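You operate a simulated robot arm through the tools that you are given. There is no shell and no other tool. Be economical: measure what you need, move in short steps, check, and stop when the job is done.

Carry out the task below with a simulated robot arm. There is one attempt and no reset: what you move stays moved.

JOB
Switch off the bench lamp, torque tester and washer, and wind the click wrench back to 1 Nm.

The check looks at the end state, three seconds after you hand in, the way a careful person would. Anything else that was tipped, shoved, dropped, spilled or broken makes it a failure.

ROBOT AND FRAMES
A 6-joint arm with a four-finger gripper on a trunk, on a base that drives. Base frame: it is fixed to the floor where the robot stands at the start and does not move with it; the origin is under the middle of the robot, x ahead of it, y to its left, z up; the surface under the hand at the start is at about z = 0.95. Readings come in m, degrees, newtons and seconds.
Its first joint turns from -166.0 to 166.0 degrees. Places, roughly: bench lamp [1, 0, 1.2]; bench lamp button [1, 0, 1.2]; brass nut [0.7, 0.2, 1]; green tester button [0.9, 0, 1]; setting dial [0.7, 0.1, 1]; steel nut [0.7, 0.2, 1]; tester zero button [0.9, 0.1, 1]; vice lever [0.7, -0.1, 1.1]; washer switch [0.6, 0.3, 1.1]. Payload 3.67 kg.
The tool frame sits at the grasp point between the pads (the TCP): z along the fingers, y along the line on which they close. The tips reach 0.028 m beyond it. Largest opening 0.112 m; the body of the gripper starts 0.073 m behind the TCP.
Orientation is that of the tool frame in the base frame, as a unit quaternion [w, x, y, z]. With the fingers straight down and closing along the base's y, the tool's x points along the base's -x, its y along +y and its z along -z.

CONTROLS
- The arm moves only by the tool arm_command. Its argument "deltas" is a list of rows, each a list of 2 entries, a list of its own where there are three numbers: the shift along the base's x, y, z in mm, then the turn, a rotation vector about the base's x, y, z in degrees. In form: [[[tx, ty, tz], [ax, ay, az]], ...]. A call has 1 to 8 rows; each row is the pose to reach, as a shift and turn from the pose commanded when the call began. "gripper" is the gripper command, from -1 (fully open) to 1 (shut), values between in proportion, set as the call begins (left out, the last holds). Each row takes 0.2 s and may step no farther than 0.05 m and 8.6 degrees from the row before; otherwise, or with a gripper value out of range, the whole call is refused. Where a pose cannot be reached the arm comes as near as it can. A force on the tool above 90 N (or 10 N above the force at the start of the call, whichever is more), or a blocked arm, ends the call early, and 0.2 s more pass. The fingers move at their own pace and stop on an object; they squeeze with about 27 N. The grip force told is the motor's: it shows also when the fingers shut on nothing. Time passes only in rows, and 0.2 s behind the last, so rows that repeat a pose let the fingers close. The reply holds the time, the measured pose of the TCP, the force on the tool along the base axes, the opening and the grip force, in the units named above and with some noise, with the torque about the TCP (base axes, N m) and any sound that the robot's microphone picked up.
- Cameras (640 x 400 px; columns grow to the right, rows downward): "scene" is now at [0.1131, 0.2075, 1.3568]; the picture's right is [-0.08, -1.00, 0.00], its down [-0.31, 0.03, -0.95] and it looks along [0.95, -0.08, -0.31] (base axes); focal length 251 px, centre (320, 200). "wrist" rides on the gripper at [0.06, -0.018, -0.104] in the tool frame; the picture's right is [0.29, 0.96, 0.00], its down [-0.80, 0.24, -0.55] and it looks along [-0.53, 0.16, 0.83] (tool axes); focal length 234 px, centre (320, 200). There is no depth. A picture from a camera that has moved, and an enlarged one, comes with that camera's place and axes in the base frame and with its lens.
- camera(camera): a new picture of that camera. It takes no simulated time.
- drive_base(legs): drives the robot by 1 to 6 legs, each [ahead, left, turn to the left] in m, m and degrees, along the robot's own axes; the way and the turn of a leg run together, so that a leg with both is an arc; at most 1.5 m and 180 degrees a leg. The arm and the cameras ride along, it lands a little off, and it stops where it bumps. It gives what a move gives.
- turn_head(pan, tilt): turns the head with the scene camera to pan (to the left, within 143 degrees either way) and tilt (down, from -29 to 69), counted from straight ahead of the robot. It gives what a move gives.
- close_up(camera, box): a new picture of the part [left, top, right, bottom] of that camera's present view, enlarged. It takes no simulated time.
- job_done(): hands the job in; it is judged then, once.

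Go step by step. Nothing tells you exact positions but the pictures and the camera data: compare them with the known pose of the tool, close in by small moves and look again before you grip or let go. The budget is 120 turns and 78 pictures, counting those below and the enlarged ones. Unless the task says otherwise, let go and move clear before handing in, and close with one line.

The tools are called after "Request:" as a command line: name --argument value ..., lists and objects as JSON in quotes. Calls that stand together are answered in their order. arm_command: Moves the arm, as the interface text tells. Its arguments: {"type":"object","properties":{"deltas":{"type":"array","items":{"type":"array"}},"gripper":{"type":"number"}},"required":["deltas"]} The other tools are called the same way: drive_base (legs) drives the base; turn_head (pan, tilt) turns the head that bears the scene camera; camera (camera) takes a picture; close_up (camera, box) takes an enlarged picture of a part of a camera's view; job_done () hands the job in.

At the start:

```text
time: 0.0
tcp_pos: [0.6039, 0.1559, 1.0013]
orientation: [0.0, 0.0, 1.0, -0.001]
wrist_force: [-0.3, -0.1, -0.7]
wrist_torque: [-0.03, 0.03, -0.02]
finger_gap: 0.1121
finger_force: 0.1
robot x, y, heading: [-0.0002, 0.0001, 0.1]
head pan, tilt: [-4.6, 18.2]
```

scene: 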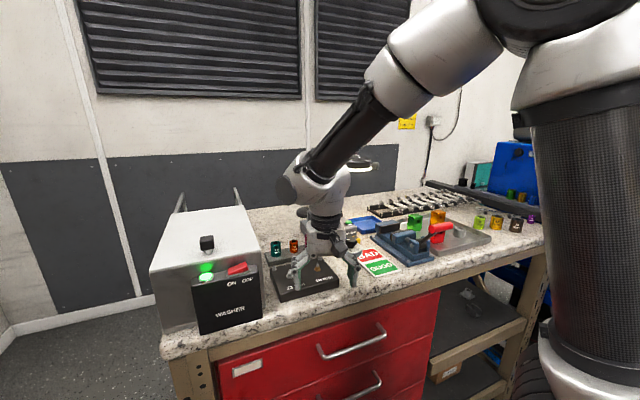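
wrist: 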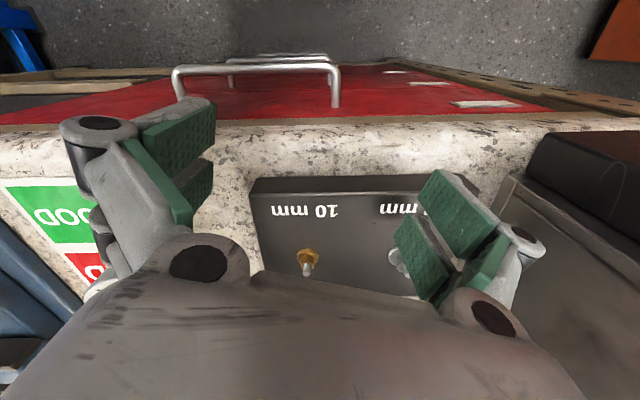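

The arm hides the middle of the bench; the washer is at left with a green lit lamp and ON/OFF rocker. I'll take enlarged views first.

Request:
close_up --camera "scene" --box '[140, 190, 300, 340]'

Request:
close_up --camera "scene" --box '[260, 140, 540, 310]'

```text
2.67 times, centred on (220, 265) of scene
camera zoom: at [0.1131, 0.2075, 1.3568], right [-0.08, -1.0, 0.0], down [-0.31, 0.03, -0.95], along [0.95, -0.08, -0.31], focal length 668 px, centre (587, 27)
```

zoom: 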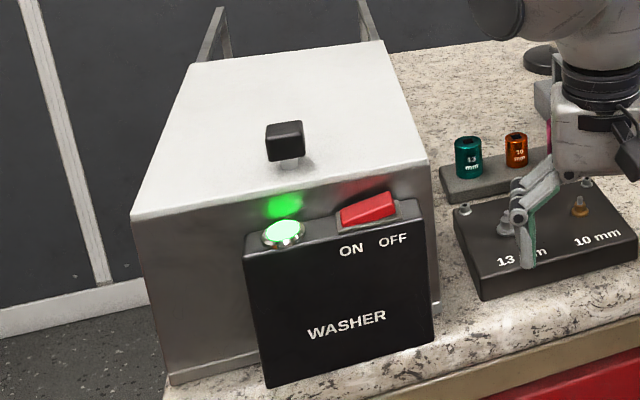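

```text
2.29 times, centred on (400, 225) of scene
camera zoom: at [0.1131, 0.2075, 1.3568], right [-0.08, -1.0, 0.0], down [-0.31, 0.03, -0.95], along [0.95, -0.08, -0.31], focal length 573 px, centre (137, 143)
```

zoom: 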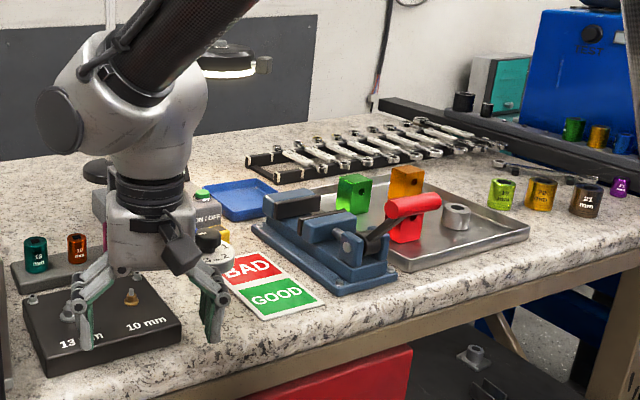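

The dial and tester are hidden behind the gripper. I'll raise the arm and swing it right to see them.

Request:
arm_command --deltas '[[[0, 0, 50], [0, 0, 0]], [[0, 0, 100], [0, 0, 0]], [[0, 0, 150], [0, 0, 0]], [[0, 0, 200], [0, 0, 0]], [[0, -50, 220], [0, 0, 0]], [[0, -100, 220], [0, 0, 0]], [[0, -150, 220], [0, 0, 0]], [[0, -200, 220], [0, 0, 0]]]'

Request:
camera --camera "scene"

Request:
camera --camera "wrist"

```text
refused: row 5 steps farther than a row can; nothing moved
```

```text
73 pictures are left
camera scene: at [0.1131, 0.2075, 1.3568], right [-0.08, -1.0, 0.0], down [-0.31, 0.03, -0.95], along [0.95, -0.08, -0.31], focal length 251 px, centre (320, 200)
```

scene: 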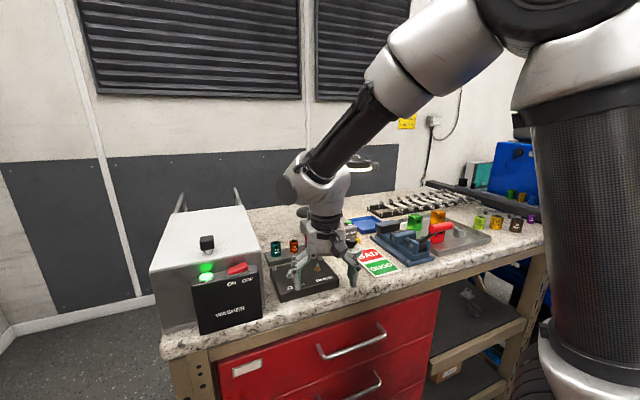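

```text
72 pictures are left
camera wrist: at [0.5446, 0.1371, 1.1039], right [-0.29, 0.96, 0.0], down [0.8, 0.24, 0.55], along [0.53, 0.16, -0.83], focal length 234 px, centre (320, 200)
```

wrist: 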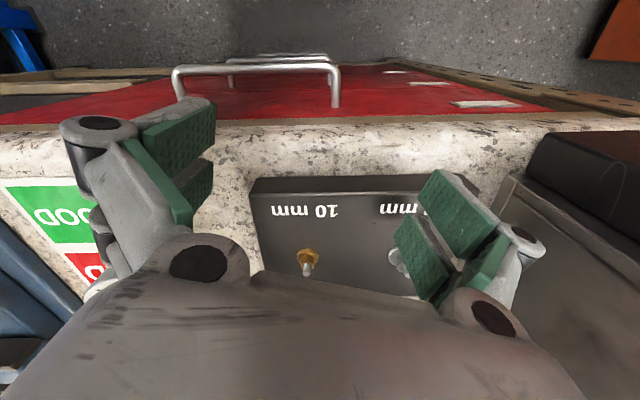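

The call was refused because one step was too long, so I'll send it again with shorter steps.

Request:
arm_command --deltas '[[[0, 0, 48], [0, 0, 0]], [[0, 0, 96], [0, 0, 0]], [[0, 0, 144], [0, 0, 0]], [[0, 0, 192], [0, 0, 0]], [[0, -45, 205], [0, 0, 0]], [[0, -90, 210], [0, 0, 0]], [[0, -135, 210], [0, 0, 0]], [[0, -180, 210], [0, 0, 0]]]'

Request:
arm_command --deltas '[[[-20, -40, 0], [0, 0, 0]], [[-40, -80, 0], [0, 0, 0]], [[-60, -120, 0], [0, 0, 0]], [[-60, -160, 0], [0, 0, 0]]]'

Request:
camera --camera "scene"

Request:
close_up --camera "scene" --box '[260, 140, 420, 300]'

```text
time: 1.8
tcp_pos: [0.6041, -0.0245, 1.2115]
orientation: [0.0, -0.002, 1.0, 0.0]
wrist_force: [-0.3, 0.0, -0.3]
wrist_torque: [-0.02, 0.01, 0.0]
finger_gap: 0.112
finger_force: 0.2
robot x, y, heading: [0.0011, -0.0005, -0.1]
head pan, tilt: [-4.6, 18.2]
```

```text
time: 2.8
tcp_pos: [0.5432, -0.1831, 1.2106]
orientation: [0.001, 0.0, 1.0, 0.0]
wrist_force: [-0.7, 0.5, 0.8]
wrist_torque: [0.0, -0.02, -0.04]
finger_gap: 0.1121
finger_force: 0.1
robot x, y, heading: [0.0006, -0.002, -0.1]
head pan, tilt: [-4.6, 18.2]
```

```text
71 pictures are left
camera scene: at [0.113, 0.2077, 1.3568], right [-0.08, -1.0, 0.0], down [-0.31, 0.02, -0.95], along [0.95, -0.08, -0.31], focal length 251 px, centre (320, 200)
```

scene: 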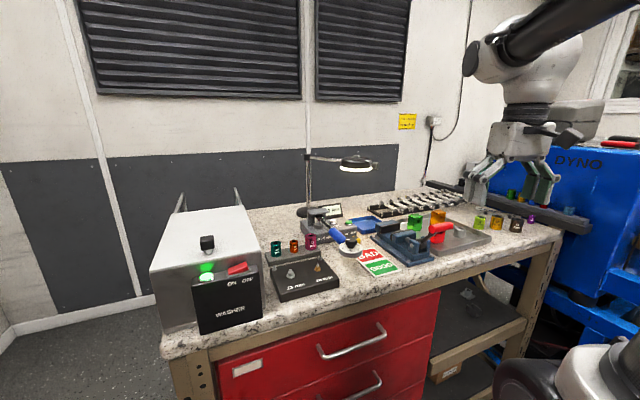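

```text
2.50 times, centred on (340, 220) of scene
camera zoom: at [0.113, 0.2077, 1.3568], right [-0.08, -1.0, 0.0], down [-0.31, 0.02, -0.95], along [0.95, -0.08, -0.31], focal length 626 px, centre (270, 150)
```

zoom: 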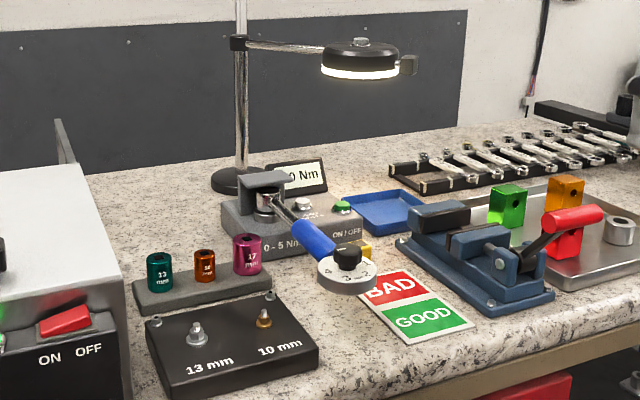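

Request:
close_up --camera "scene" --box '[300, 195, 380, 265]'

Request:
close_up --camera "scene" --box '[330, 225, 370, 260]'

Request:
close_up --camera "scene" --box '[330, 150, 380, 180]'

```text
5.71 times, centred on (340, 230) of scene
camera zoom: at [0.113, 0.2077, 1.3568], right [-0.08, -1.0, 0.0], down [-0.31, 0.02, -0.95], along [0.95, -0.08, -0.31], focal length 1432 px, centre (206, 29)
```

zoom: 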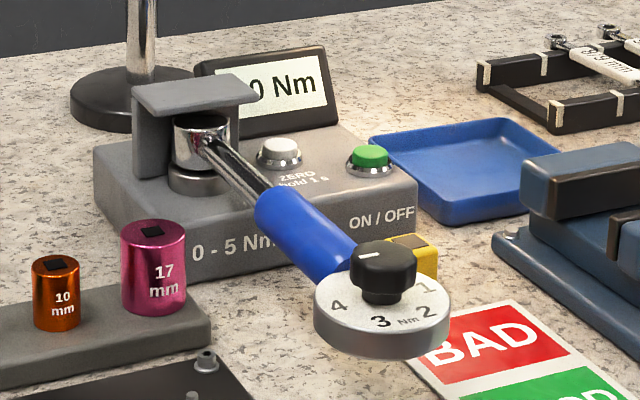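

```text
11.43 times, centred on (350, 242) of scene
camera zoom: at [0.113, 0.2077, 1.3568], right [-0.08, -1.0, 0.0], down [-0.31, 0.02, -0.95], along [0.95, -0.08, -0.31], focal length 2864 px, centre (-23, -286)
```

zoom: 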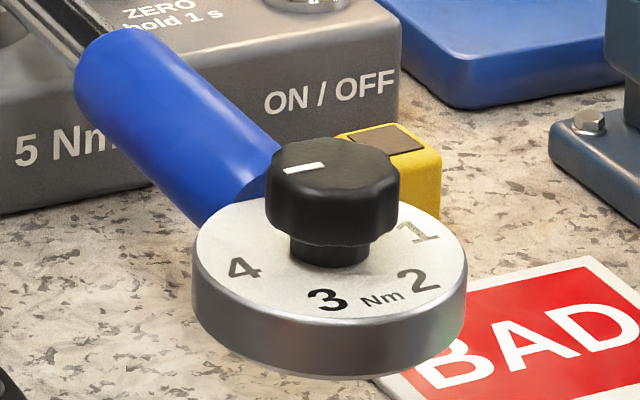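

```text
12.80 times, centred on (355, 165) of scene
camera zoom: at [0.113, 0.2077, 1.3568], right [-0.08, -1.0, 0.0], down [-0.31, 0.02, -0.95], along [0.95, -0.08, -0.31], focal length 3208 px, centre (-128, 648)
```

zoom: 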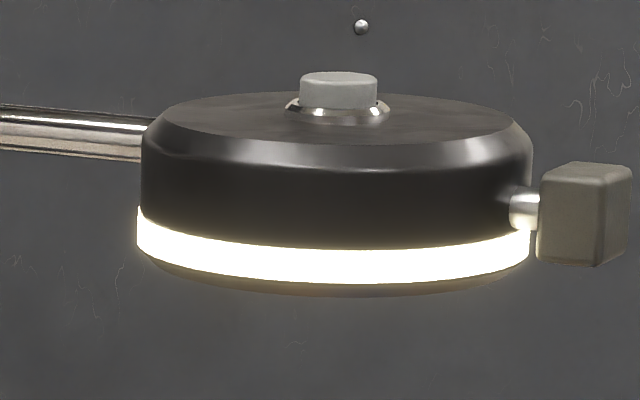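

Everything is visible now: the wrench sits in the tester with its knob mark past 4, and the lamp button is on top of the lamp head. I'll do the washer first, moving over it with the fingers shut and looking from the wrist.

Request:
arm_command --deltas '[[[0, 48, 0], [0, 0, 0]], [[0, 96, 0], [0, 0, 0]], [[0, 144, 0], [0, 0, 0]], [[0, 192, 0], [0, 0, 0]], [[0, 240, 0], [0, 0, 0]], [[0, 288, 0], [0, 0, 0]], [[0, 336, 0], [0, 0, 0]], [[0, 384, 0], [0, 0, 0]]]' --gripper 1

Request:
arm_command --deltas '[[[-10, 45, 0], [0, 0, 0]], [[-23, 90, 0], [0, 0, 0]], [[-23, 110, 0], [0, 0, 0]]]'

Request:
camera --camera "wrist"

Request:
camera --camera "scene"

```text
time: 4.6
tcp_pos: [0.5447, 0.2007, 1.21]
orientation: [0.0, 0.0, 1.0, 0.0]
wrist_force: [0.1, -1.6, 0.7]
wrist_torque: [0.04, 0.0, -0.03]
finger_gap: 0.0001
finger_force: 27.2
robot x, y, heading: [0.0003, -0.0007, -0.0]
head pan, tilt: [-4.6, 18.2]
```

```text
time: 5.4
tcp_pos: [0.522, 0.3087, 1.21]
orientation: [0.0, 0.001, 1.0, 0.001]
wrist_force: [-0.2, -0.6, 0.0]
wrist_torque: [0.01, 0.02, 0.0]
finger_gap: 0.0
finger_force: 27.3
robot x, y, heading: [0.0024, 0.0012, -0.1]
head pan, tilt: [-4.6, 18.2]
```

```text
66 pictures are left
camera wrist: at [0.4618, 0.2913, 1.3141], right [-0.29, 0.96, 0.0], down [0.8, 0.24, 0.55], along [0.53, 0.16, -0.83], focal length 234 px, centre (320, 200)
```

wrist: 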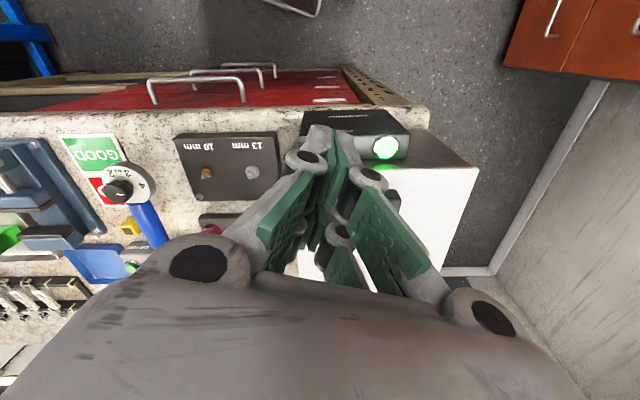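

```text
65 pictures are left
camera scene: at [0.1131, 0.2072, 1.3568], right [-0.08, -1.0, 0.0], down [-0.31, 0.03, -0.95], along [0.95, -0.08, -0.31], focal length 251 px, centre (320, 200)
```

scene: 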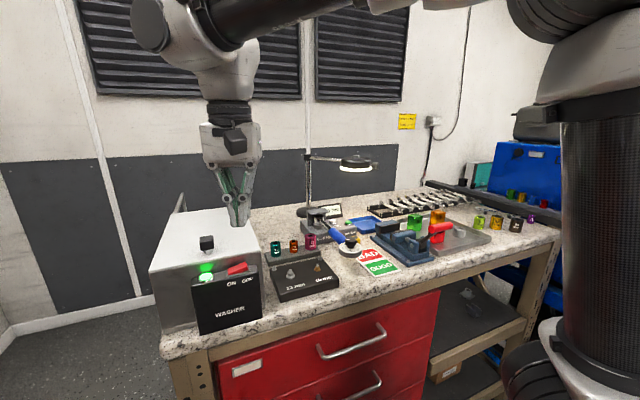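

The green lamp works out to (0.529, 0.386, 1.076), and the raised OFF end of the rocker is near (0.53, 0.312, 1.098). I'll go to just above it.

Request:
arm_command --deltas '[[[8, 0, -30], [0, 0, 0]], [[8, 1, -62], [0, 0, 0]]]'

Request:
close_up --camera "scene" --box '[170, 200, 290, 280]'

Request:
close_up --camera "wrist" --box '[240, 80, 440, 230]'

```text
time: 6.0
tcp_pos: [0.5303, 0.3126, 1.1477]
orientation: [0.0, 0.0, 1.0, 0.001]
wrist_force: [0.0, -0.2, 0.7]
wrist_torque: [0.02, -0.02, 0.0]
finger_gap: 0.0001
finger_force: 26.6
robot x, y, heading: [0.0012, -0.0014, -0.2]
head pan, tilt: [-4.6, 18.2]
```

```text
5.00 times, centred on (230, 240) of scene
camera zoom: at [0.113, 0.2075, 1.3568], right [-0.08, -1.0, 0.0], down [-0.31, 0.03, -0.95], along [0.95, -0.08, -0.31], focal length 1253 px, centre (770, 0)
```

zoom: 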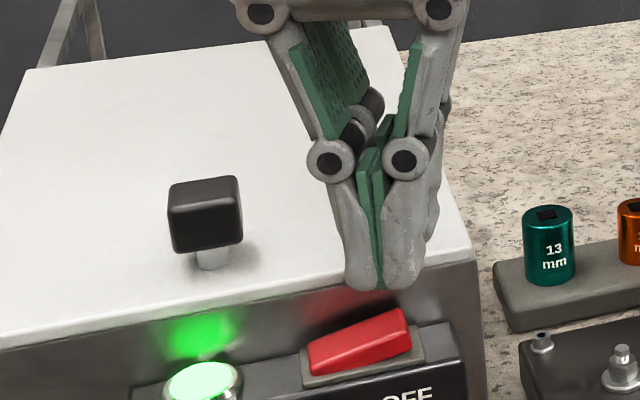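

```text
2.67 times, centred on (340, 155) of wrist
camera zoom: at [0.4703, 0.2925, 1.2517], right [-0.29, 0.96, 0.0], down [0.8, 0.24, 0.55], along [0.53, 0.16, -0.83], focal length 624 px, centre (267, 320)
```

zoom: 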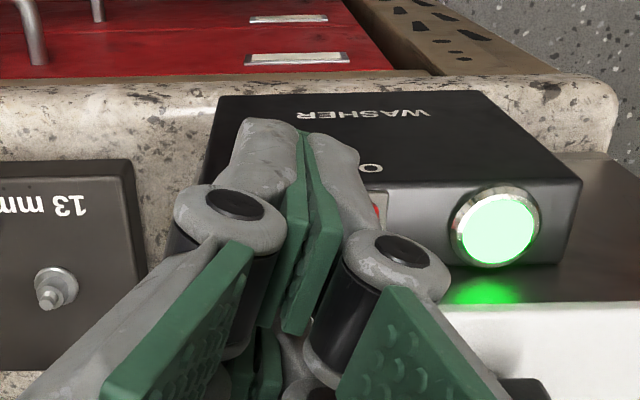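

The closed tips are straight above the OFF end. I'll lower in small steps.

Request:
arm_command --deltas '[[[0, 0, -15], [0, 0, 0]], [[0, 0, -22], [0, 0, 0]], [[0, 0, -28], [0, 0, 0]]]'

Request:
close_up --camera "scene" --box '[170, 200, 290, 280]'

```text
time: 6.8
tcp_pos: [0.5289, 0.3118, 1.1195]
orientation: [0.0, 0.001, 1.0, 0.0]
wrist_force: [0.5, -0.1, 0.5]
wrist_torque: [0.04, 0.01, 0.05]
finger_gap: 0.0
finger_force: 27.4
robot x, y, heading: [0.0017, -0.0003, -0.0]
head pan, tilt: [-4.6, 18.2]
```

```text
5.00 times, centred on (230, 240) of scene
camera zoom: at [0.1131, 0.2075, 1.3568], right [-0.08, -1.0, 0.0], down [-0.31, 0.03, -0.95], along [0.95, -0.08, -0.31], focal length 1253 px, centre (770, 0)
```

zoom: 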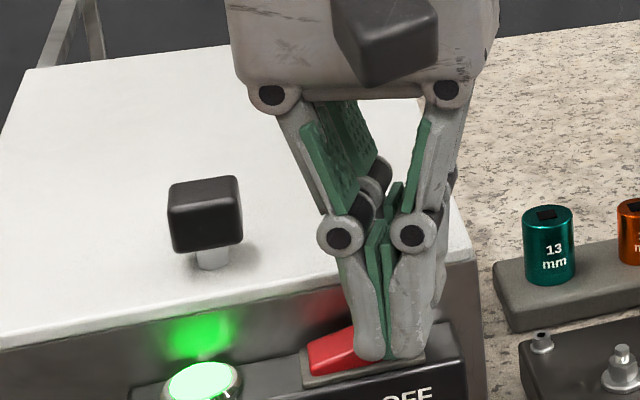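

No contact yet; the tip appears slightly toward the front of the rocker. I'll move 6 mm back and keep going down.

Request:
arm_command --deltas '[[[6, 0, 0], [0, 0, 0]], [[6, 0, -3], [0, 0, 0]], [[6, 0, -6], [0, 0, 0]]]'

Request:
close_up --camera "scene" --box '[170, 200, 290, 280]'

```text
time: 7.6
tcp_pos: [0.5354, 0.3116, 1.1148]
orientation: [0.001, 0.0, 1.0, 0.0]
wrist_force: [0.2, -0.6, 1.0]
wrist_torque: [0.0, 0.0, 0.01]
finger_gap: 0.0
finger_force: 27.0
robot x, y, heading: [0.0006, 0.0015, 0.1]
head pan, tilt: [-4.6, 18.2]
```

```text
5.00 times, centred on (230, 240) of scene
camera zoom: at [0.1131, 0.2075, 1.3568], right [-0.08, -1.0, 0.0], down [-0.31, 0.03, -0.95], along [0.95, -0.08, -0.31], focal length 1253 px, centre (770, 0)
```

zoom: 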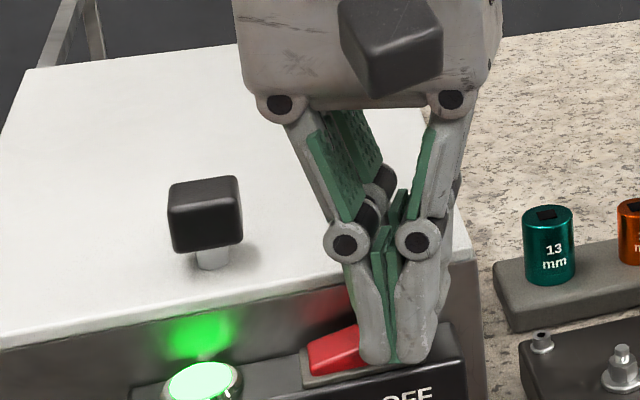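

Request:
arm_command --deltas '[[[0, 0, -3], [0, 0, 0]], [[0, 0, -6], [0, 0, 0]], [[0, 0, -8], [0, 0, 0]]]'

Request:
close_up --camera "scene" --box '[170, 200, 290, 280]'

```text
time: 8.4
tcp_pos: [0.5347, 0.3099, 1.1054]
orientation: [0.0, 0.001, 1.0, 0.001]
wrist_force: [0.1, 0.0, -0.4]
wrist_torque: [-0.04, 0.0, 0.0]
finger_gap: 0.0002
finger_force: 27.2
robot x, y, heading: [0.0015, 0.0008, 0.1]
head pan, tilt: [-4.6, 18.2]
```

```text
5.00 times, centred on (230, 240) of scene
camera zoom: at [0.1131, 0.2076, 1.3568], right [-0.08, -1.0, 0.0], down [-0.31, 0.03, -0.95], along [0.95, -0.08, -0.31], focal length 1253 px, centre (770, 0)
```

zoom: 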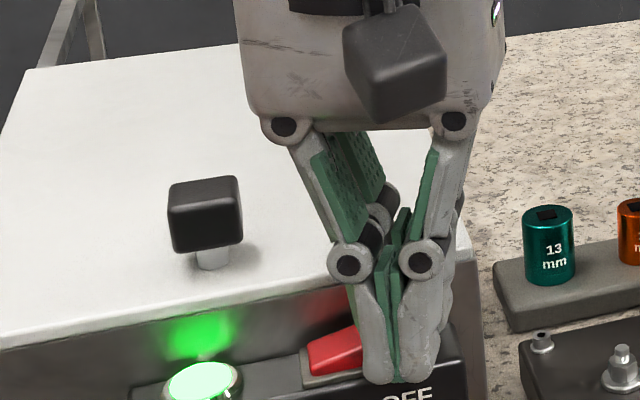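

Still no contact, so the tip has passed beside the rocker's front right corner. I'll lift, shift back and left, and look from above again.

Request:
arm_command --deltas '[[[0, 0, 30], [0, 0, 0]], [[10, 10, 30], [0, 0, 0]]]'

Request:
close_up --camera "scene" --box '[190, 230, 270, 280]'

Request:
close_up --camera "wrist" --box '[270, 90, 430, 190]'

```text
time: 9.0
tcp_pos: [0.5448, 0.3209, 1.1365]
orientation: [0.0, -0.001, 1.0, 0.0]
wrist_force: [-0.2, -0.5, 0.3]
wrist_torque: [0.01, -0.02, 0.0]
finger_gap: 0.0
finger_force: 27.1
robot x, y, heading: [0.0032, -0.0022, -0.1]
head pan, tilt: [-4.6, 18.2]
```

```text
8.00 times, centred on (230, 255) of scene
camera zoom: at [0.113, 0.2075, 1.3568], right [-0.08, -1.0, 0.0], down [-0.31, 0.03, -0.95], along [0.95, -0.08, -0.31], focal length 2005 px, centre (1040, -240)
```

zoom: 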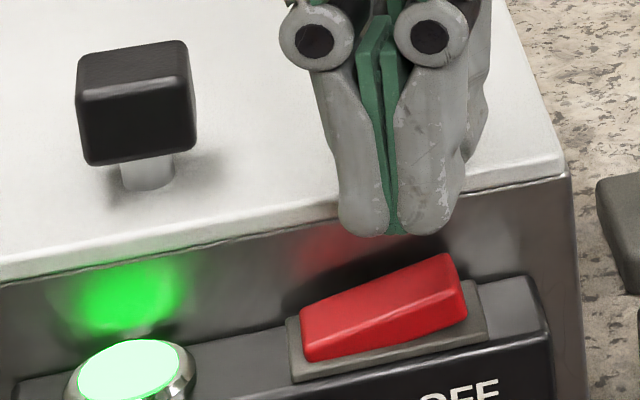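

```text
4.00 times, centred on (350, 140) of wrist
camera zoom: at [0.4854, 0.3018, 1.2404], right [-0.29, 0.96, 0.0], down [0.8, 0.24, 0.55], along [0.53, 0.16, -0.83], focal length 937 px, centre (200, 440)
```

zoom: 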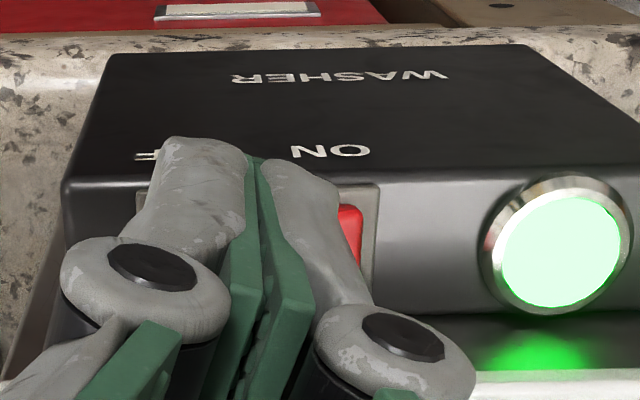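

The rocker's raised end works out to about (0.547, 0.316, 1.083), and I am nearly above it now. Pressing down in small steps.

Request:
arm_command --deltas '[[[3, -2, -12], [0, 0, 0]], [[3, -2, -20], [0, 0, 0]], [[3, -2, -24], [0, 0, 0]], [[3, -2, -28], [0, 0, 0]]]'

Request:
close_up --camera "scene" --box '[190, 230, 270, 280]'

```text
time: 9.7
tcp_pos: [0.5509, 0.3201, 1.1246]
orientation: [0.008, -0.001, 1.0, 0.008]
wrist_force: [-1.9, -7.0, 21.0]
wrist_torque: [-0.24, -0.44, -0.17]
finger_gap: 0.006
finger_force: 35.9
robot x, y, heading: [0.0004, -0.0007, -0.0]
head pan, tilt: [-4.6, 18.2]
stopped in row 3: the force on the tool passed its limit at 101 N (the readings are from after the stop); the commanded pose is now the measured one
```

```text
8.00 times, centred on (230, 255) of scene
camera zoom: at [0.1124, 0.2068, 1.357], right [-0.08, -1.0, 0.0], down [-0.31, 0.03, -0.95], along [0.95, -0.08, -0.31], focal length 2005 px, centre (1040, -240)
```

zoom: 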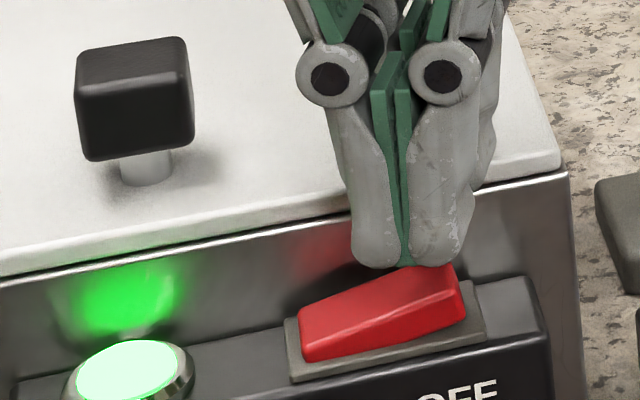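

The tip caught something at 1.097, most likely the washer lid's front edge behind the rocker. I'll lift off and come down a little further forward.

Request:
arm_command --deltas '[[[0, 0, 10], [0, 0, 0]], [[-11, -2, 12], [0, 0, 0]]]'

Request:
close_up --camera "scene" --box '[150, 190, 310, 290]'

```text
time: 10.3
tcp_pos: [0.5407, 0.3193, 1.1347]
orientation: [0.007, -0.001, 1.0, 0.007]
wrist_force: [-0.1, 0.2, -0.2]
wrist_torque: [-0.02, -0.02, 0.05]
finger_gap: 0.0
finger_force: 36.2
robot x, y, heading: [-0.0001, 0.0011, -0.2]
head pan, tilt: [-4.6, 18.2]
```

```text
4.00 times, centred on (230, 240) of scene
camera zoom: at [0.1132, 0.2076, 1.3568], right [-0.08, -1.0, 0.0], down [-0.31, 0.03, -0.95], along [0.95, -0.08, -0.31], focal length 1002 px, centre (680, 40)
```

zoom: 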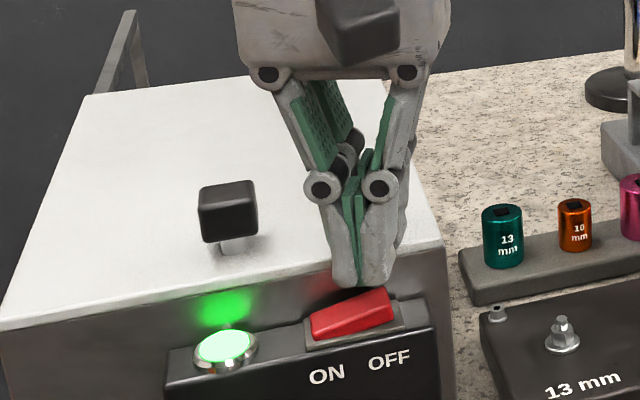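

Request:
arm_command --deltas '[[[-1, -1, -10], [0, 0, 0]], [[-1, -1, -15], [0, 0, 0]], [[-1, -1, -18], [0, 0, 0]], [[-1, -1, -20], [0, 0, 0]]]'

Request:
close_up --camera "scene" --box '[190, 230, 270, 280]'

```text
time: 11.3
tcp_pos: [0.5386, 0.3178, 1.1145]
orientation: [0.006, -0.001, 1.0, 0.007]
wrist_force: [-0.4, -0.3, 0.2]
wrist_torque: [0.0, 0.02, -0.01]
finger_gap: 0.0
finger_force: 36.0
robot x, y, heading: [0.0013, 0.0033, -0.0]
head pan, tilt: [-4.6, 18.2]
```

```text
8.00 times, centred on (230, 255) of scene
camera zoom: at [0.1131, 0.2075, 1.3568], right [-0.08, -1.0, 0.0], down [-0.31, 0.03, -0.95], along [0.95, -0.08, -0.31], focal length 2005 px, centre (1040, -240)
```

zoom: 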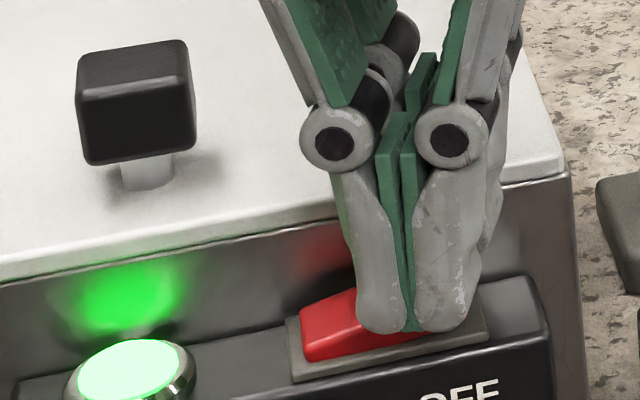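

Request:
arm_command --deltas '[[[0, 0, -3], [0, 0, 0]], [[0, 0, -6], [0, 0, 0]], [[0, 0, -8], [0, 0, 0]]]'

Request:
close_up --camera "scene" --box '[190, 230, 270, 280]'

```text
time: 12.1
tcp_pos: [0.5389, 0.317, 1.1055]
orientation: [0.006, -0.001, 1.0, 0.007]
wrist_force: [-0.8, -0.1, -0.2]
wrist_torque: [0.0, 0.05, 0.01]
finger_gap: 0.0
finger_force: 35.4
robot x, y, heading: [0.0028, 0.0006, -0.2]
head pan, tilt: [-4.6, 18.2]
```

```text
8.00 times, centred on (230, 255) of scene
camera zoom: at [0.1131, 0.2075, 1.3568], right [-0.08, -1.0, 0.0], down [-0.31, 0.03, -0.95], along [0.95, -0.08, -0.31], focal length 2005 px, centre (1040, -240)
```

zoom: 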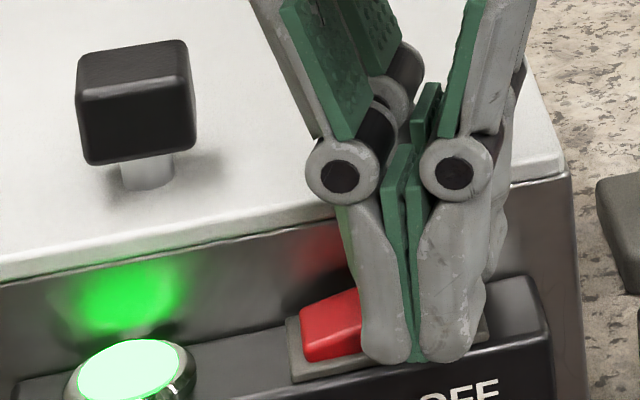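

Request:
arm_command --deltas '[[[0, 0, -3], [0, 0, 0]], [[0, 0, -5], [0, 0, 0]], [[0, 0, -7], [0, 0, 0]]]'

Request:
close_up --camera "scene" --box '[190, 230, 270, 280]'

Request:
close_up --camera "wrist" --box '[270, 90, 430, 190]'

```text
time: 12.9
tcp_pos: [0.5382, 0.3179, 1.0988]
orientation: [0.007, -0.001, 1.0, 0.006]
wrist_force: [0.0, -1.2, 5.4]
wrist_torque: [0.03, -0.03, -0.02]
finger_gap: 0.0
finger_force: 35.5
robot x, y, heading: [0.0006, -0.0012, -0.3]
head pan, tilt: [-4.6, 18.2]
```

```text
8.00 times, centred on (230, 255) of scene
camera zoom: at [0.113, 0.2074, 1.3568], right [-0.08, -1.0, 0.0], down [-0.31, 0.03, -0.95], along [0.95, -0.08, -0.31], focal length 2005 px, centre (1040, -240)
```

zoom: 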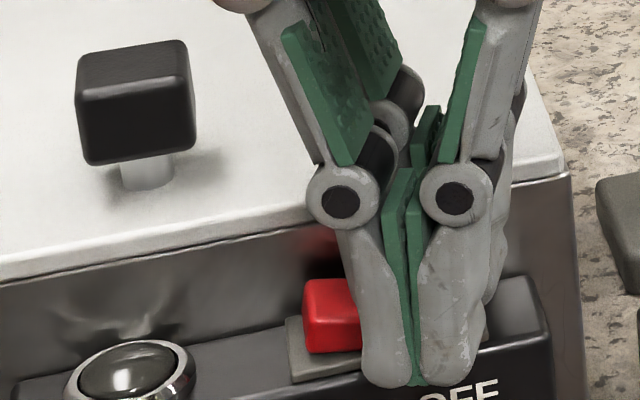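

```text
4.00 times, centred on (350, 140) of wrist
camera zoom: at [0.4776, 0.2971, 1.2036], right [-0.29, 0.96, 0.01], down [0.79, 0.23, 0.57], along [0.54, 0.17, -0.82], focal length 937 px, centre (200, 440)
```

zoom: 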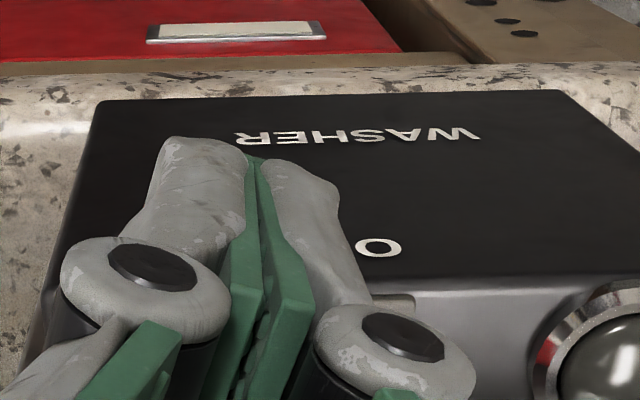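

The washer lamp is out and the rocker has flipped to OFF. Next I'll lift and move over the wrench dial, fingers open, to read it from above.

Request:
arm_command --deltas '[[[0, 0, 45], [0, 0, 0]], [[0, 0, 90], [0, 0, 0]], [[5, -5, 120], [0, 0, 0]], [[30, -40, 120], [0, 0, 0]], [[60, -75, 120], [0, 0, 0]], [[90, -110, 120], [0, 0, 0]], [[120, -145, 120], [0, 0, 0]], [[150, -180, 120], [0, 0, 0]]]' --gripper -0.2

Request:
arm_command --deltas '[[[25, -20, 0], [0, 0, 0]], [[50, -44, 0], [0, 0, 0]], [[70, -44, 0], [0, 0, 0]]]'

Request:
camera --camera "wrist"

Request:
camera --camera "scene"

```text
time: 14.7
tcp_pos: [0.6913, 0.1368, 1.2195]
orientation: [0.006, -0.001, 1.0, 0.007]
wrist_force: [0.2, 1.1, 0.1]
wrist_torque: [0.0, -0.04, 0.01]
finger_gap: 0.0672
finger_force: 0.1
robot x, y, heading: [-0.0031, -0.0006, 0.1]
head pan, tilt: [-4.6, 18.2]
```

```text
time: 15.5
tcp_pos: [0.7594, 0.0927, 1.2195]
orientation: [0.007, -0.001, 1.0, 0.006]
wrist_force: [0.3, 0.4, -0.1]
wrist_torque: [0.0, -0.02, 0.02]
finger_gap: 0.0674
finger_force: 0.0
robot x, y, heading: [0.001, -0.001, -0.2]
head pan, tilt: [-4.6, 18.2]
```

```text
51 pictures are left
camera wrist: at [0.6981, 0.0723, 1.3231], right [-0.29, 0.96, 0.01], down [0.79, 0.23, 0.57], along [0.54, 0.17, -0.82], focal length 234 px, centre (320, 200)
```

wrist: 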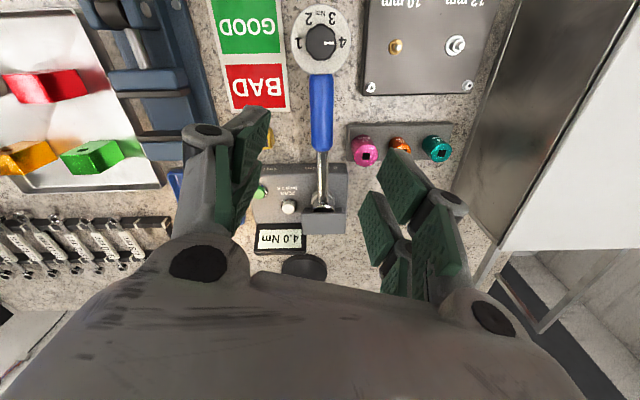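

```text
50 pictures are left
camera scene: at [0.1129, 0.2075, 1.3568], right [-0.08, -1.0, 0.0], down [-0.31, 0.03, -0.95], along [0.95, -0.08, -0.31], focal length 251 px, centre (320, 200)
```

scene: 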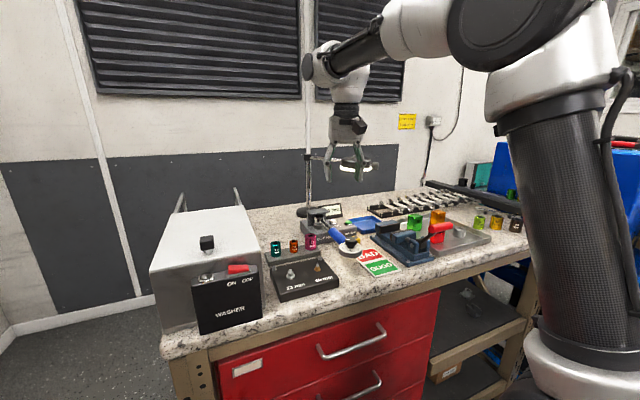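

Excellent overhead view: the tester shows 4.0 Nm and the dial is at top. I'll zoom on the dial.

Request:
close_up --camera "wrist" --box '[280, 0, 360, 80]'

Request:
close_up --camera "wrist" --box '[230, 150, 370, 280]'

Request:
close_up --camera "scene" --box '[310, 140, 390, 190]'

```text
5.00 times, centred on (320, 40) of wrist
camera zoom: at [0.6981, 0.0723, 1.3231], right [-0.29, 0.96, 0.01], down [0.79, 0.23, 0.57], along [0.54, 0.17, -0.82], focal length 1171 px, centre (320, 1000)
```

zoom: 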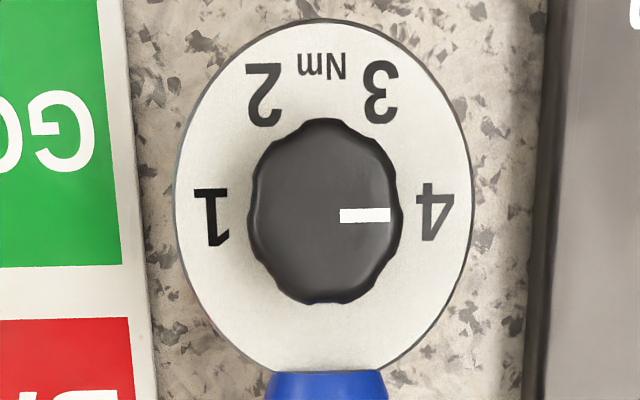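

```text
3.08 times, centred on (300, 215) of wrist
camera zoom: at [0.6981, 0.0723, 1.3231], right [-0.29, 0.96, 0.01], down [0.79, 0.23, 0.57], along [0.54, 0.17, -0.82], focal length 720 px, centre (382, 154)
```

zoom: 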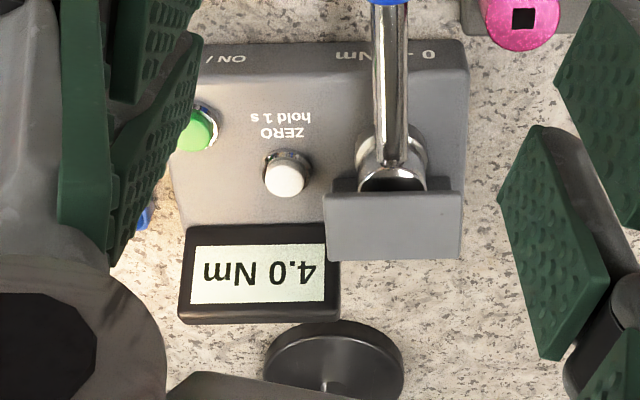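

```text
8.00 times, centred on (350, 165) of scene
camera zoom: at [0.1129, 0.2075, 1.3568], right [-0.08, -1.0, 0.0], down [-0.31, 0.03, -0.95], along [0.95, -0.08, -0.31], focal length 2005 px, centre (80, 480)
```

zoom: 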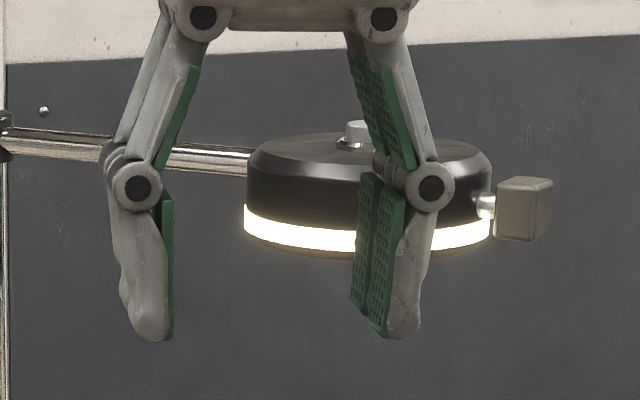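

The knob points at 4 and must turn +180° about z (4→3→2→1) from above. Its top centre is about (0.700, 0.0765, 1.052), about 29 mm across. I'll do two grips of 90° each, from yaw -45 to +45, so the fingers stay clear of the handle.

Request:
arm_command --deltas '[[[-20, -5, -20], [0, 0, -8]], [[-40, -10, -40], [0, 0, -16]], [[-59, -16, -60], [0, 0, -24]], [[-59, -16, -80], [0, 0, -32]], [[-59, -16, -100], [0, 0, -40]], [[-59, -16, -115], [0, 0, -45]], [[-59, -16, -115], [0, 0, -45]]]'

Request:
camera --camera "wrist"

Request:
close_up --camera "scene" --box '[300, 190, 400, 270]'

```text
time: 17.1
tcp_pos: [0.7001, 0.076, 1.1057]
orientation: [0.008, 0.382, 0.924, 0.004]
wrist_force: [1.1, 0.5, 0.5]
wrist_torque: [-0.02, -0.01, -0.01]
finger_gap: 0.0673
finger_force: 0.0
robot x, y, heading: [0.0007, 0.0016, 0.1]
head pan, tilt: [-4.6, 18.2]
```

```text
46 pictures are left
camera wrist: at [0.6428, 0.1053, 1.208], right [0.47, 0.88, 0.01], down [0.72, -0.39, 0.57], along [0.5, -0.26, -0.82], focal length 234 px, centre (320, 200)
```

wrist: 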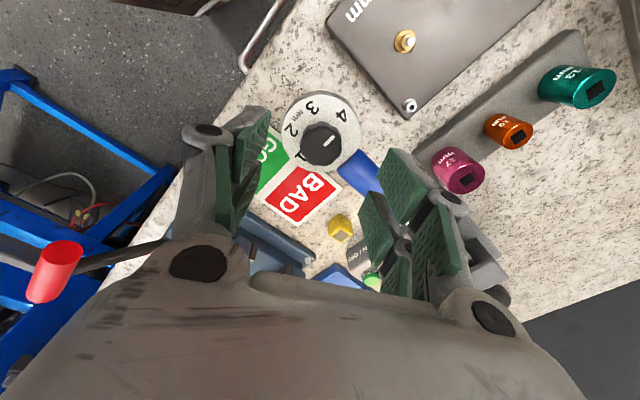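

```text
5.00 times, centred on (350, 230) of scene
camera zoom: at [0.1131, 0.2074, 1.3568], right [-0.08, -1.0, 0.0], down [-0.31, 0.03, -0.95], along [0.95, -0.08, -0.31], focal length 1253 px, centre (170, 50)
```

zoom: 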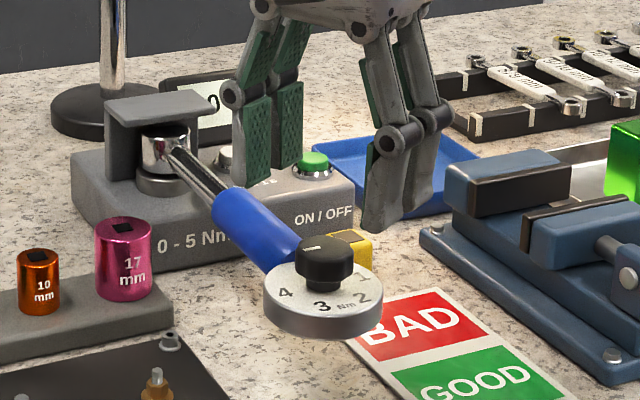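

The knob is at (0.698, 0.077) as expected, and the vice lever is well clear at y ≈ -0.13. I'll descend to grip height and check before closing.

Request:
arm_command --deltas '[[[-1, 1, -20], [0, 0, 0]], [[-1, 1, -34], [0, 0, 0]], [[-1, 1, -41], [0, 0, 0]]]'

Request:
close_up --camera "scene" --box '[300, 190, 400, 270]'

Request:
close_up --camera "wrist" --box '[200, 50, 440, 260]'

```text
time: 17.9
tcp_pos: [0.6976, 0.0791, 1.0638]
orientation: [0.008, 0.381, 0.924, 0.004]
wrist_force: [0.3, 0.3, 0.9]
wrist_torque: [0.03, -0.02, 0.0]
finger_gap: 0.0672
finger_force: 0.1
robot x, y, heading: [0.0017, -0.0019, 0.2]
head pan, tilt: [-4.6, 18.2]
```

```text
5.00 times, centred on (350, 230) of scene
camera zoom: at [0.1131, 0.2074, 1.3568], right [-0.08, -1.0, 0.0], down [-0.31, 0.03, -0.95], along [0.95, -0.08, -0.31], focal length 1253 px, centre (170, 50)
```

zoom: 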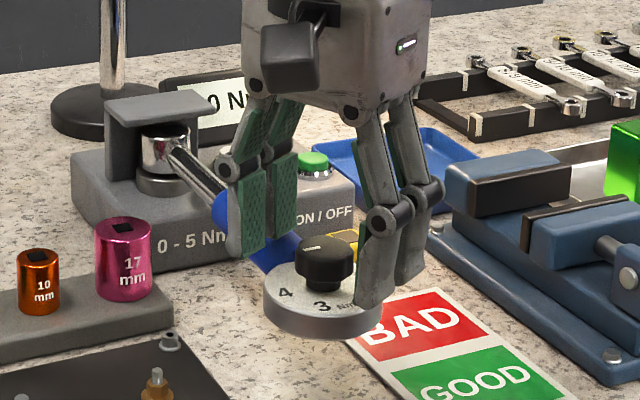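

```text
1.90 times, centred on (320, 155) of wrist
camera zoom: at [0.6421, 0.1072, 1.167], right [0.47, 0.88, 0.01], down [0.72, -0.39, 0.57], along [0.5, -0.26, -0.82], focal length 446 px, centre (320, 286)
```

zoom: 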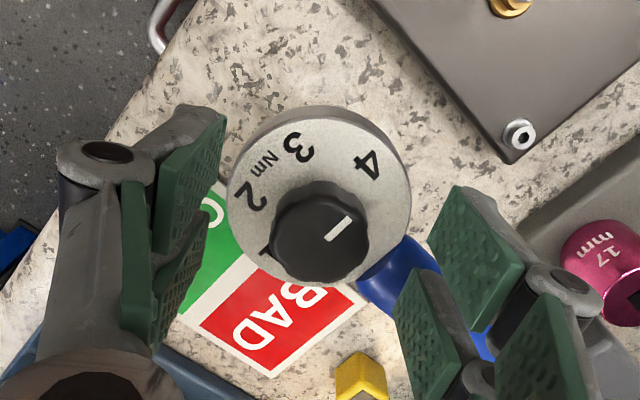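

The knob is centred between the pads. Closing on it.

Request:
arm_command --deltas '[[[0, 0, 0], [0, 0, 0]], [[0, 0, 0], [0, 0, 0]], [[0, 0, 0], [0, 0, 0]]]' --gripper 1

Request:
close_up --camera "scene" --box '[300, 190, 400, 270]'

```text
time: 18.7
tcp_pos: [0.6986, 0.0786, 1.0633]
orientation: [0.009, 0.381, 0.924, 0.005]
wrist_force: [1.4, 0.9, -2.9]
wrist_torque: [-0.03, -0.08, 0.02]
finger_gap: 0.029
finger_force: 45.0
robot x, y, heading: [-0.0002, -0.0018, -0.1]
head pan, tilt: [-4.6, 18.2]
```

```text
5.00 times, centred on (350, 230) of scene
camera zoom: at [0.1133, 0.2075, 1.3568], right [-0.08, -1.0, 0.0], down [-0.31, 0.03, -0.95], along [0.95, -0.08, -0.31], focal length 1253 px, centre (170, 50)
```

zoom: 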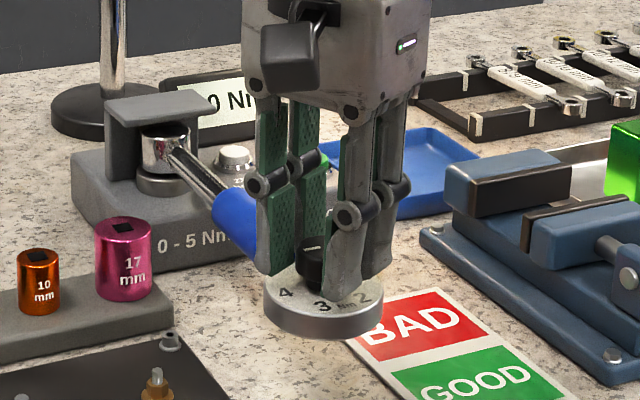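

Gripped at 29 mm, with almost no side force. Turning 45° first and checking.

Request:
arm_command --deltas '[[[0, 0, 0], [0, 0, 7.5]], [[0, 0, 0], [0, 0, 15]], [[0, 0, 0], [0, 0, 22.5]], [[0, 0, 0], [0, 0, 30]], [[0, 0, 0], [0, 0, 37.5]], [[0, 0, 0], [0, 0, 45]]]'

Request:
close_up --camera "scene" --box '[300, 190, 400, 270]'

Request:
close_up --camera "wrist" --box '[200, 50, 440, 260]'

```text
time: 20.1
tcp_pos: [0.6997, 0.0784, 1.0657]
orientation: [0.005, -0.002, 1.0, 0.007]
wrist_force: [-3.1, -1.4, 0.3]
wrist_torque: [-0.07, 0.19, 0.01]
finger_gap: 0.0286
finger_force: 44.5
robot x, y, heading: [-0.0006, 0.0006, 0.1]
head pan, tilt: [-4.6, 18.2]
```

```text
5.00 times, centred on (350, 230) of scene
camera zoom: at [0.113, 0.2074, 1.3568], right [-0.08, -1.0, 0.0], down [-0.31, 0.03, -0.95], along [0.95, -0.08, -0.31], focal length 1253 px, centre (170, 50)
```

zoom: 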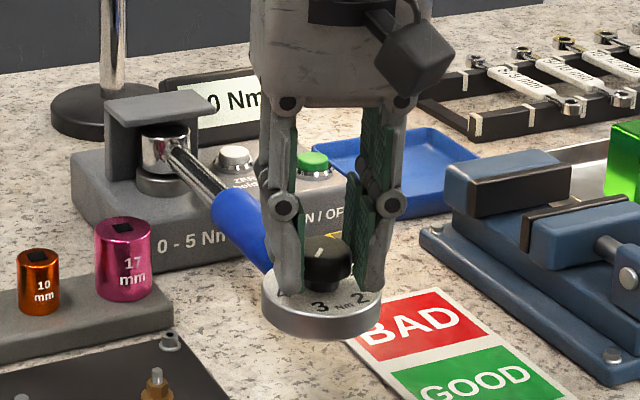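

```text
1.90 times, centred on (320, 155) of wrist
camera zoom: at [0.6377, 0.0579, 1.1671], right [-0.29, 0.96, 0.01], down [0.79, 0.23, 0.57], along [0.54, 0.17, -0.82], focal length 446 px, centre (320, 286)
```

zoom: 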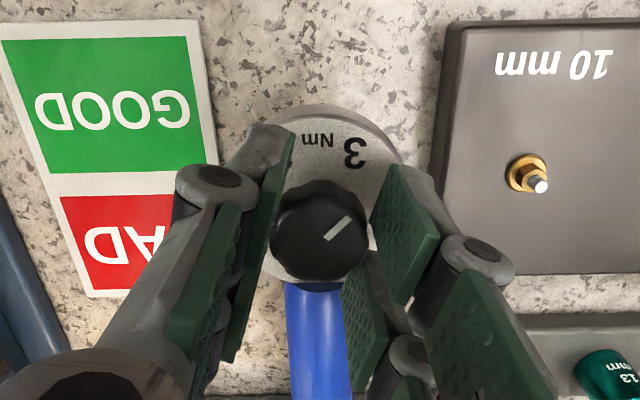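

The knob turns with the hand and the wrench stays put. Another 45°.

Request:
arm_command --deltas '[[[0, 0, 0], [0, 0, 7.5]], [[0, 0, 0], [0, 0, 15]], [[0, 0, 0], [0, 0, 22.5]], [[0, 0, 0], [0, 0, 30]], [[0, 0, 0], [0, 0, 37.5]], [[0, 0, 0], [0, 0, 45]], [[0, 0, 0], [0, 0, 45]]]'

Request:
close_up --camera "wrist" --box '[200, 50, 440, 260]'

```text
time: 21.7
tcp_pos: [0.6988, 0.0781, 1.065]
orientation: [0.004, -0.383, 0.924, 0.009]
wrist_force: [2.9, -0.3, 3.2]
wrist_torque: [-0.08, -0.07, -0.02]
finger_gap: 0.0289
finger_force: 44.5
robot x, y, heading: [-0.0019, -0.001, 0.1]
head pan, tilt: [-4.6, 18.2]
```

```text
1.90 times, centred on (320, 155) of wrist
camera zoom: at [0.67, 0.0204, 1.1671], right [-0.88, 0.47, 0.01], down [0.39, 0.72, 0.57], along [0.26, 0.5, -0.82], focal length 446 px, centre (320, 286)
```

zoom: 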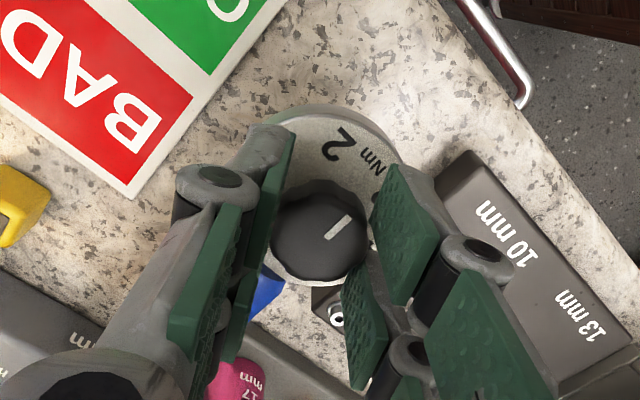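

The pointer is midway, 90° turned. I'll release, lift slightly, turn back 90° and regrip.

Request:
arm_command --deltas '[[[0, 0, 0], [0, 0, 0]], [[0, 0, 0], [0, 0, 0]], [[0, 0, 15], [0, 0, 0]], [[0, 0, 30], [0, 0, -8]], [[0, 0, 30], [0, 0, -16]], [[0, 0, 30], [0, 0, -24]], [[0, 0, 30], [0, 0, -32]], [[0, 0, 30], [0, 0, -40]]]' --gripper 0

Request:
arm_command --deltas '[[[0, 0, 0], [0, 0, -8]], [[0, 0, 0], [0, 0, -16]], [[0, 0, 0], [0, 0, -24]], [[0, 0, 0], [0, 0, -32]], [[0, 0, 0], [0, 0, -40]], [[0, 0, 0], [0, 0, -48]], [[0, 0, 0], [0, 0, -50]]]'

Request:
close_up --camera "wrist" --box '[200, 50, 440, 260]'

```text
time: 23.5
tcp_pos: [0.6993, 0.078, 1.093]
orientation: [0.007, -0.043, 0.999, 0.008]
wrist_force: [-0.3, -0.3, 0.9]
wrist_torque: [0.01, 0.01, -0.04]
finger_gap: 0.0558
finger_force: 0.1
robot x, y, heading: [0.0041, 0.0009, 0.0]
head pan, tilt: [-4.6, 18.2]
```

```text
time: 25.1
tcp_pos: [0.6993, 0.0781, 1.0938]
orientation: [0.009, 0.384, 0.923, 0.005]
wrist_force: [0.9, -0.8, 0.1]
wrist_torque: [-0.03, 0.02, 0.01]
finger_gap: 0.0562
finger_force: 0.3
robot x, y, heading: [-0.001, -0.0001, 0.2]
head pan, tilt: [-4.6, 18.2]
```

```text
1.90 times, centred on (320, 155) of wrist
camera zoom: at [0.6418, 0.1072, 1.1972], right [0.47, 0.88, 0.01], down [0.72, -0.4, 0.57], along [0.5, -0.26, -0.82], focal length 446 px, centre (320, 286)
```

zoom: 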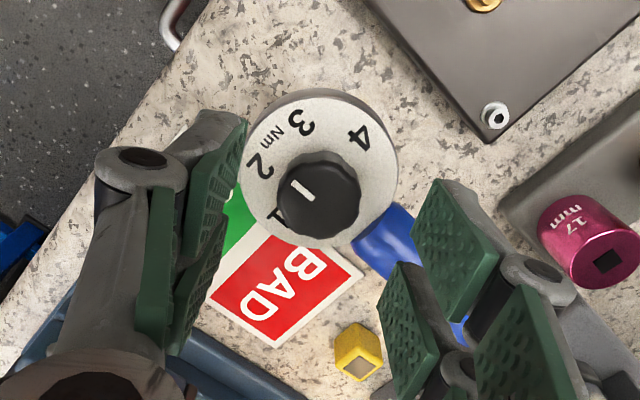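

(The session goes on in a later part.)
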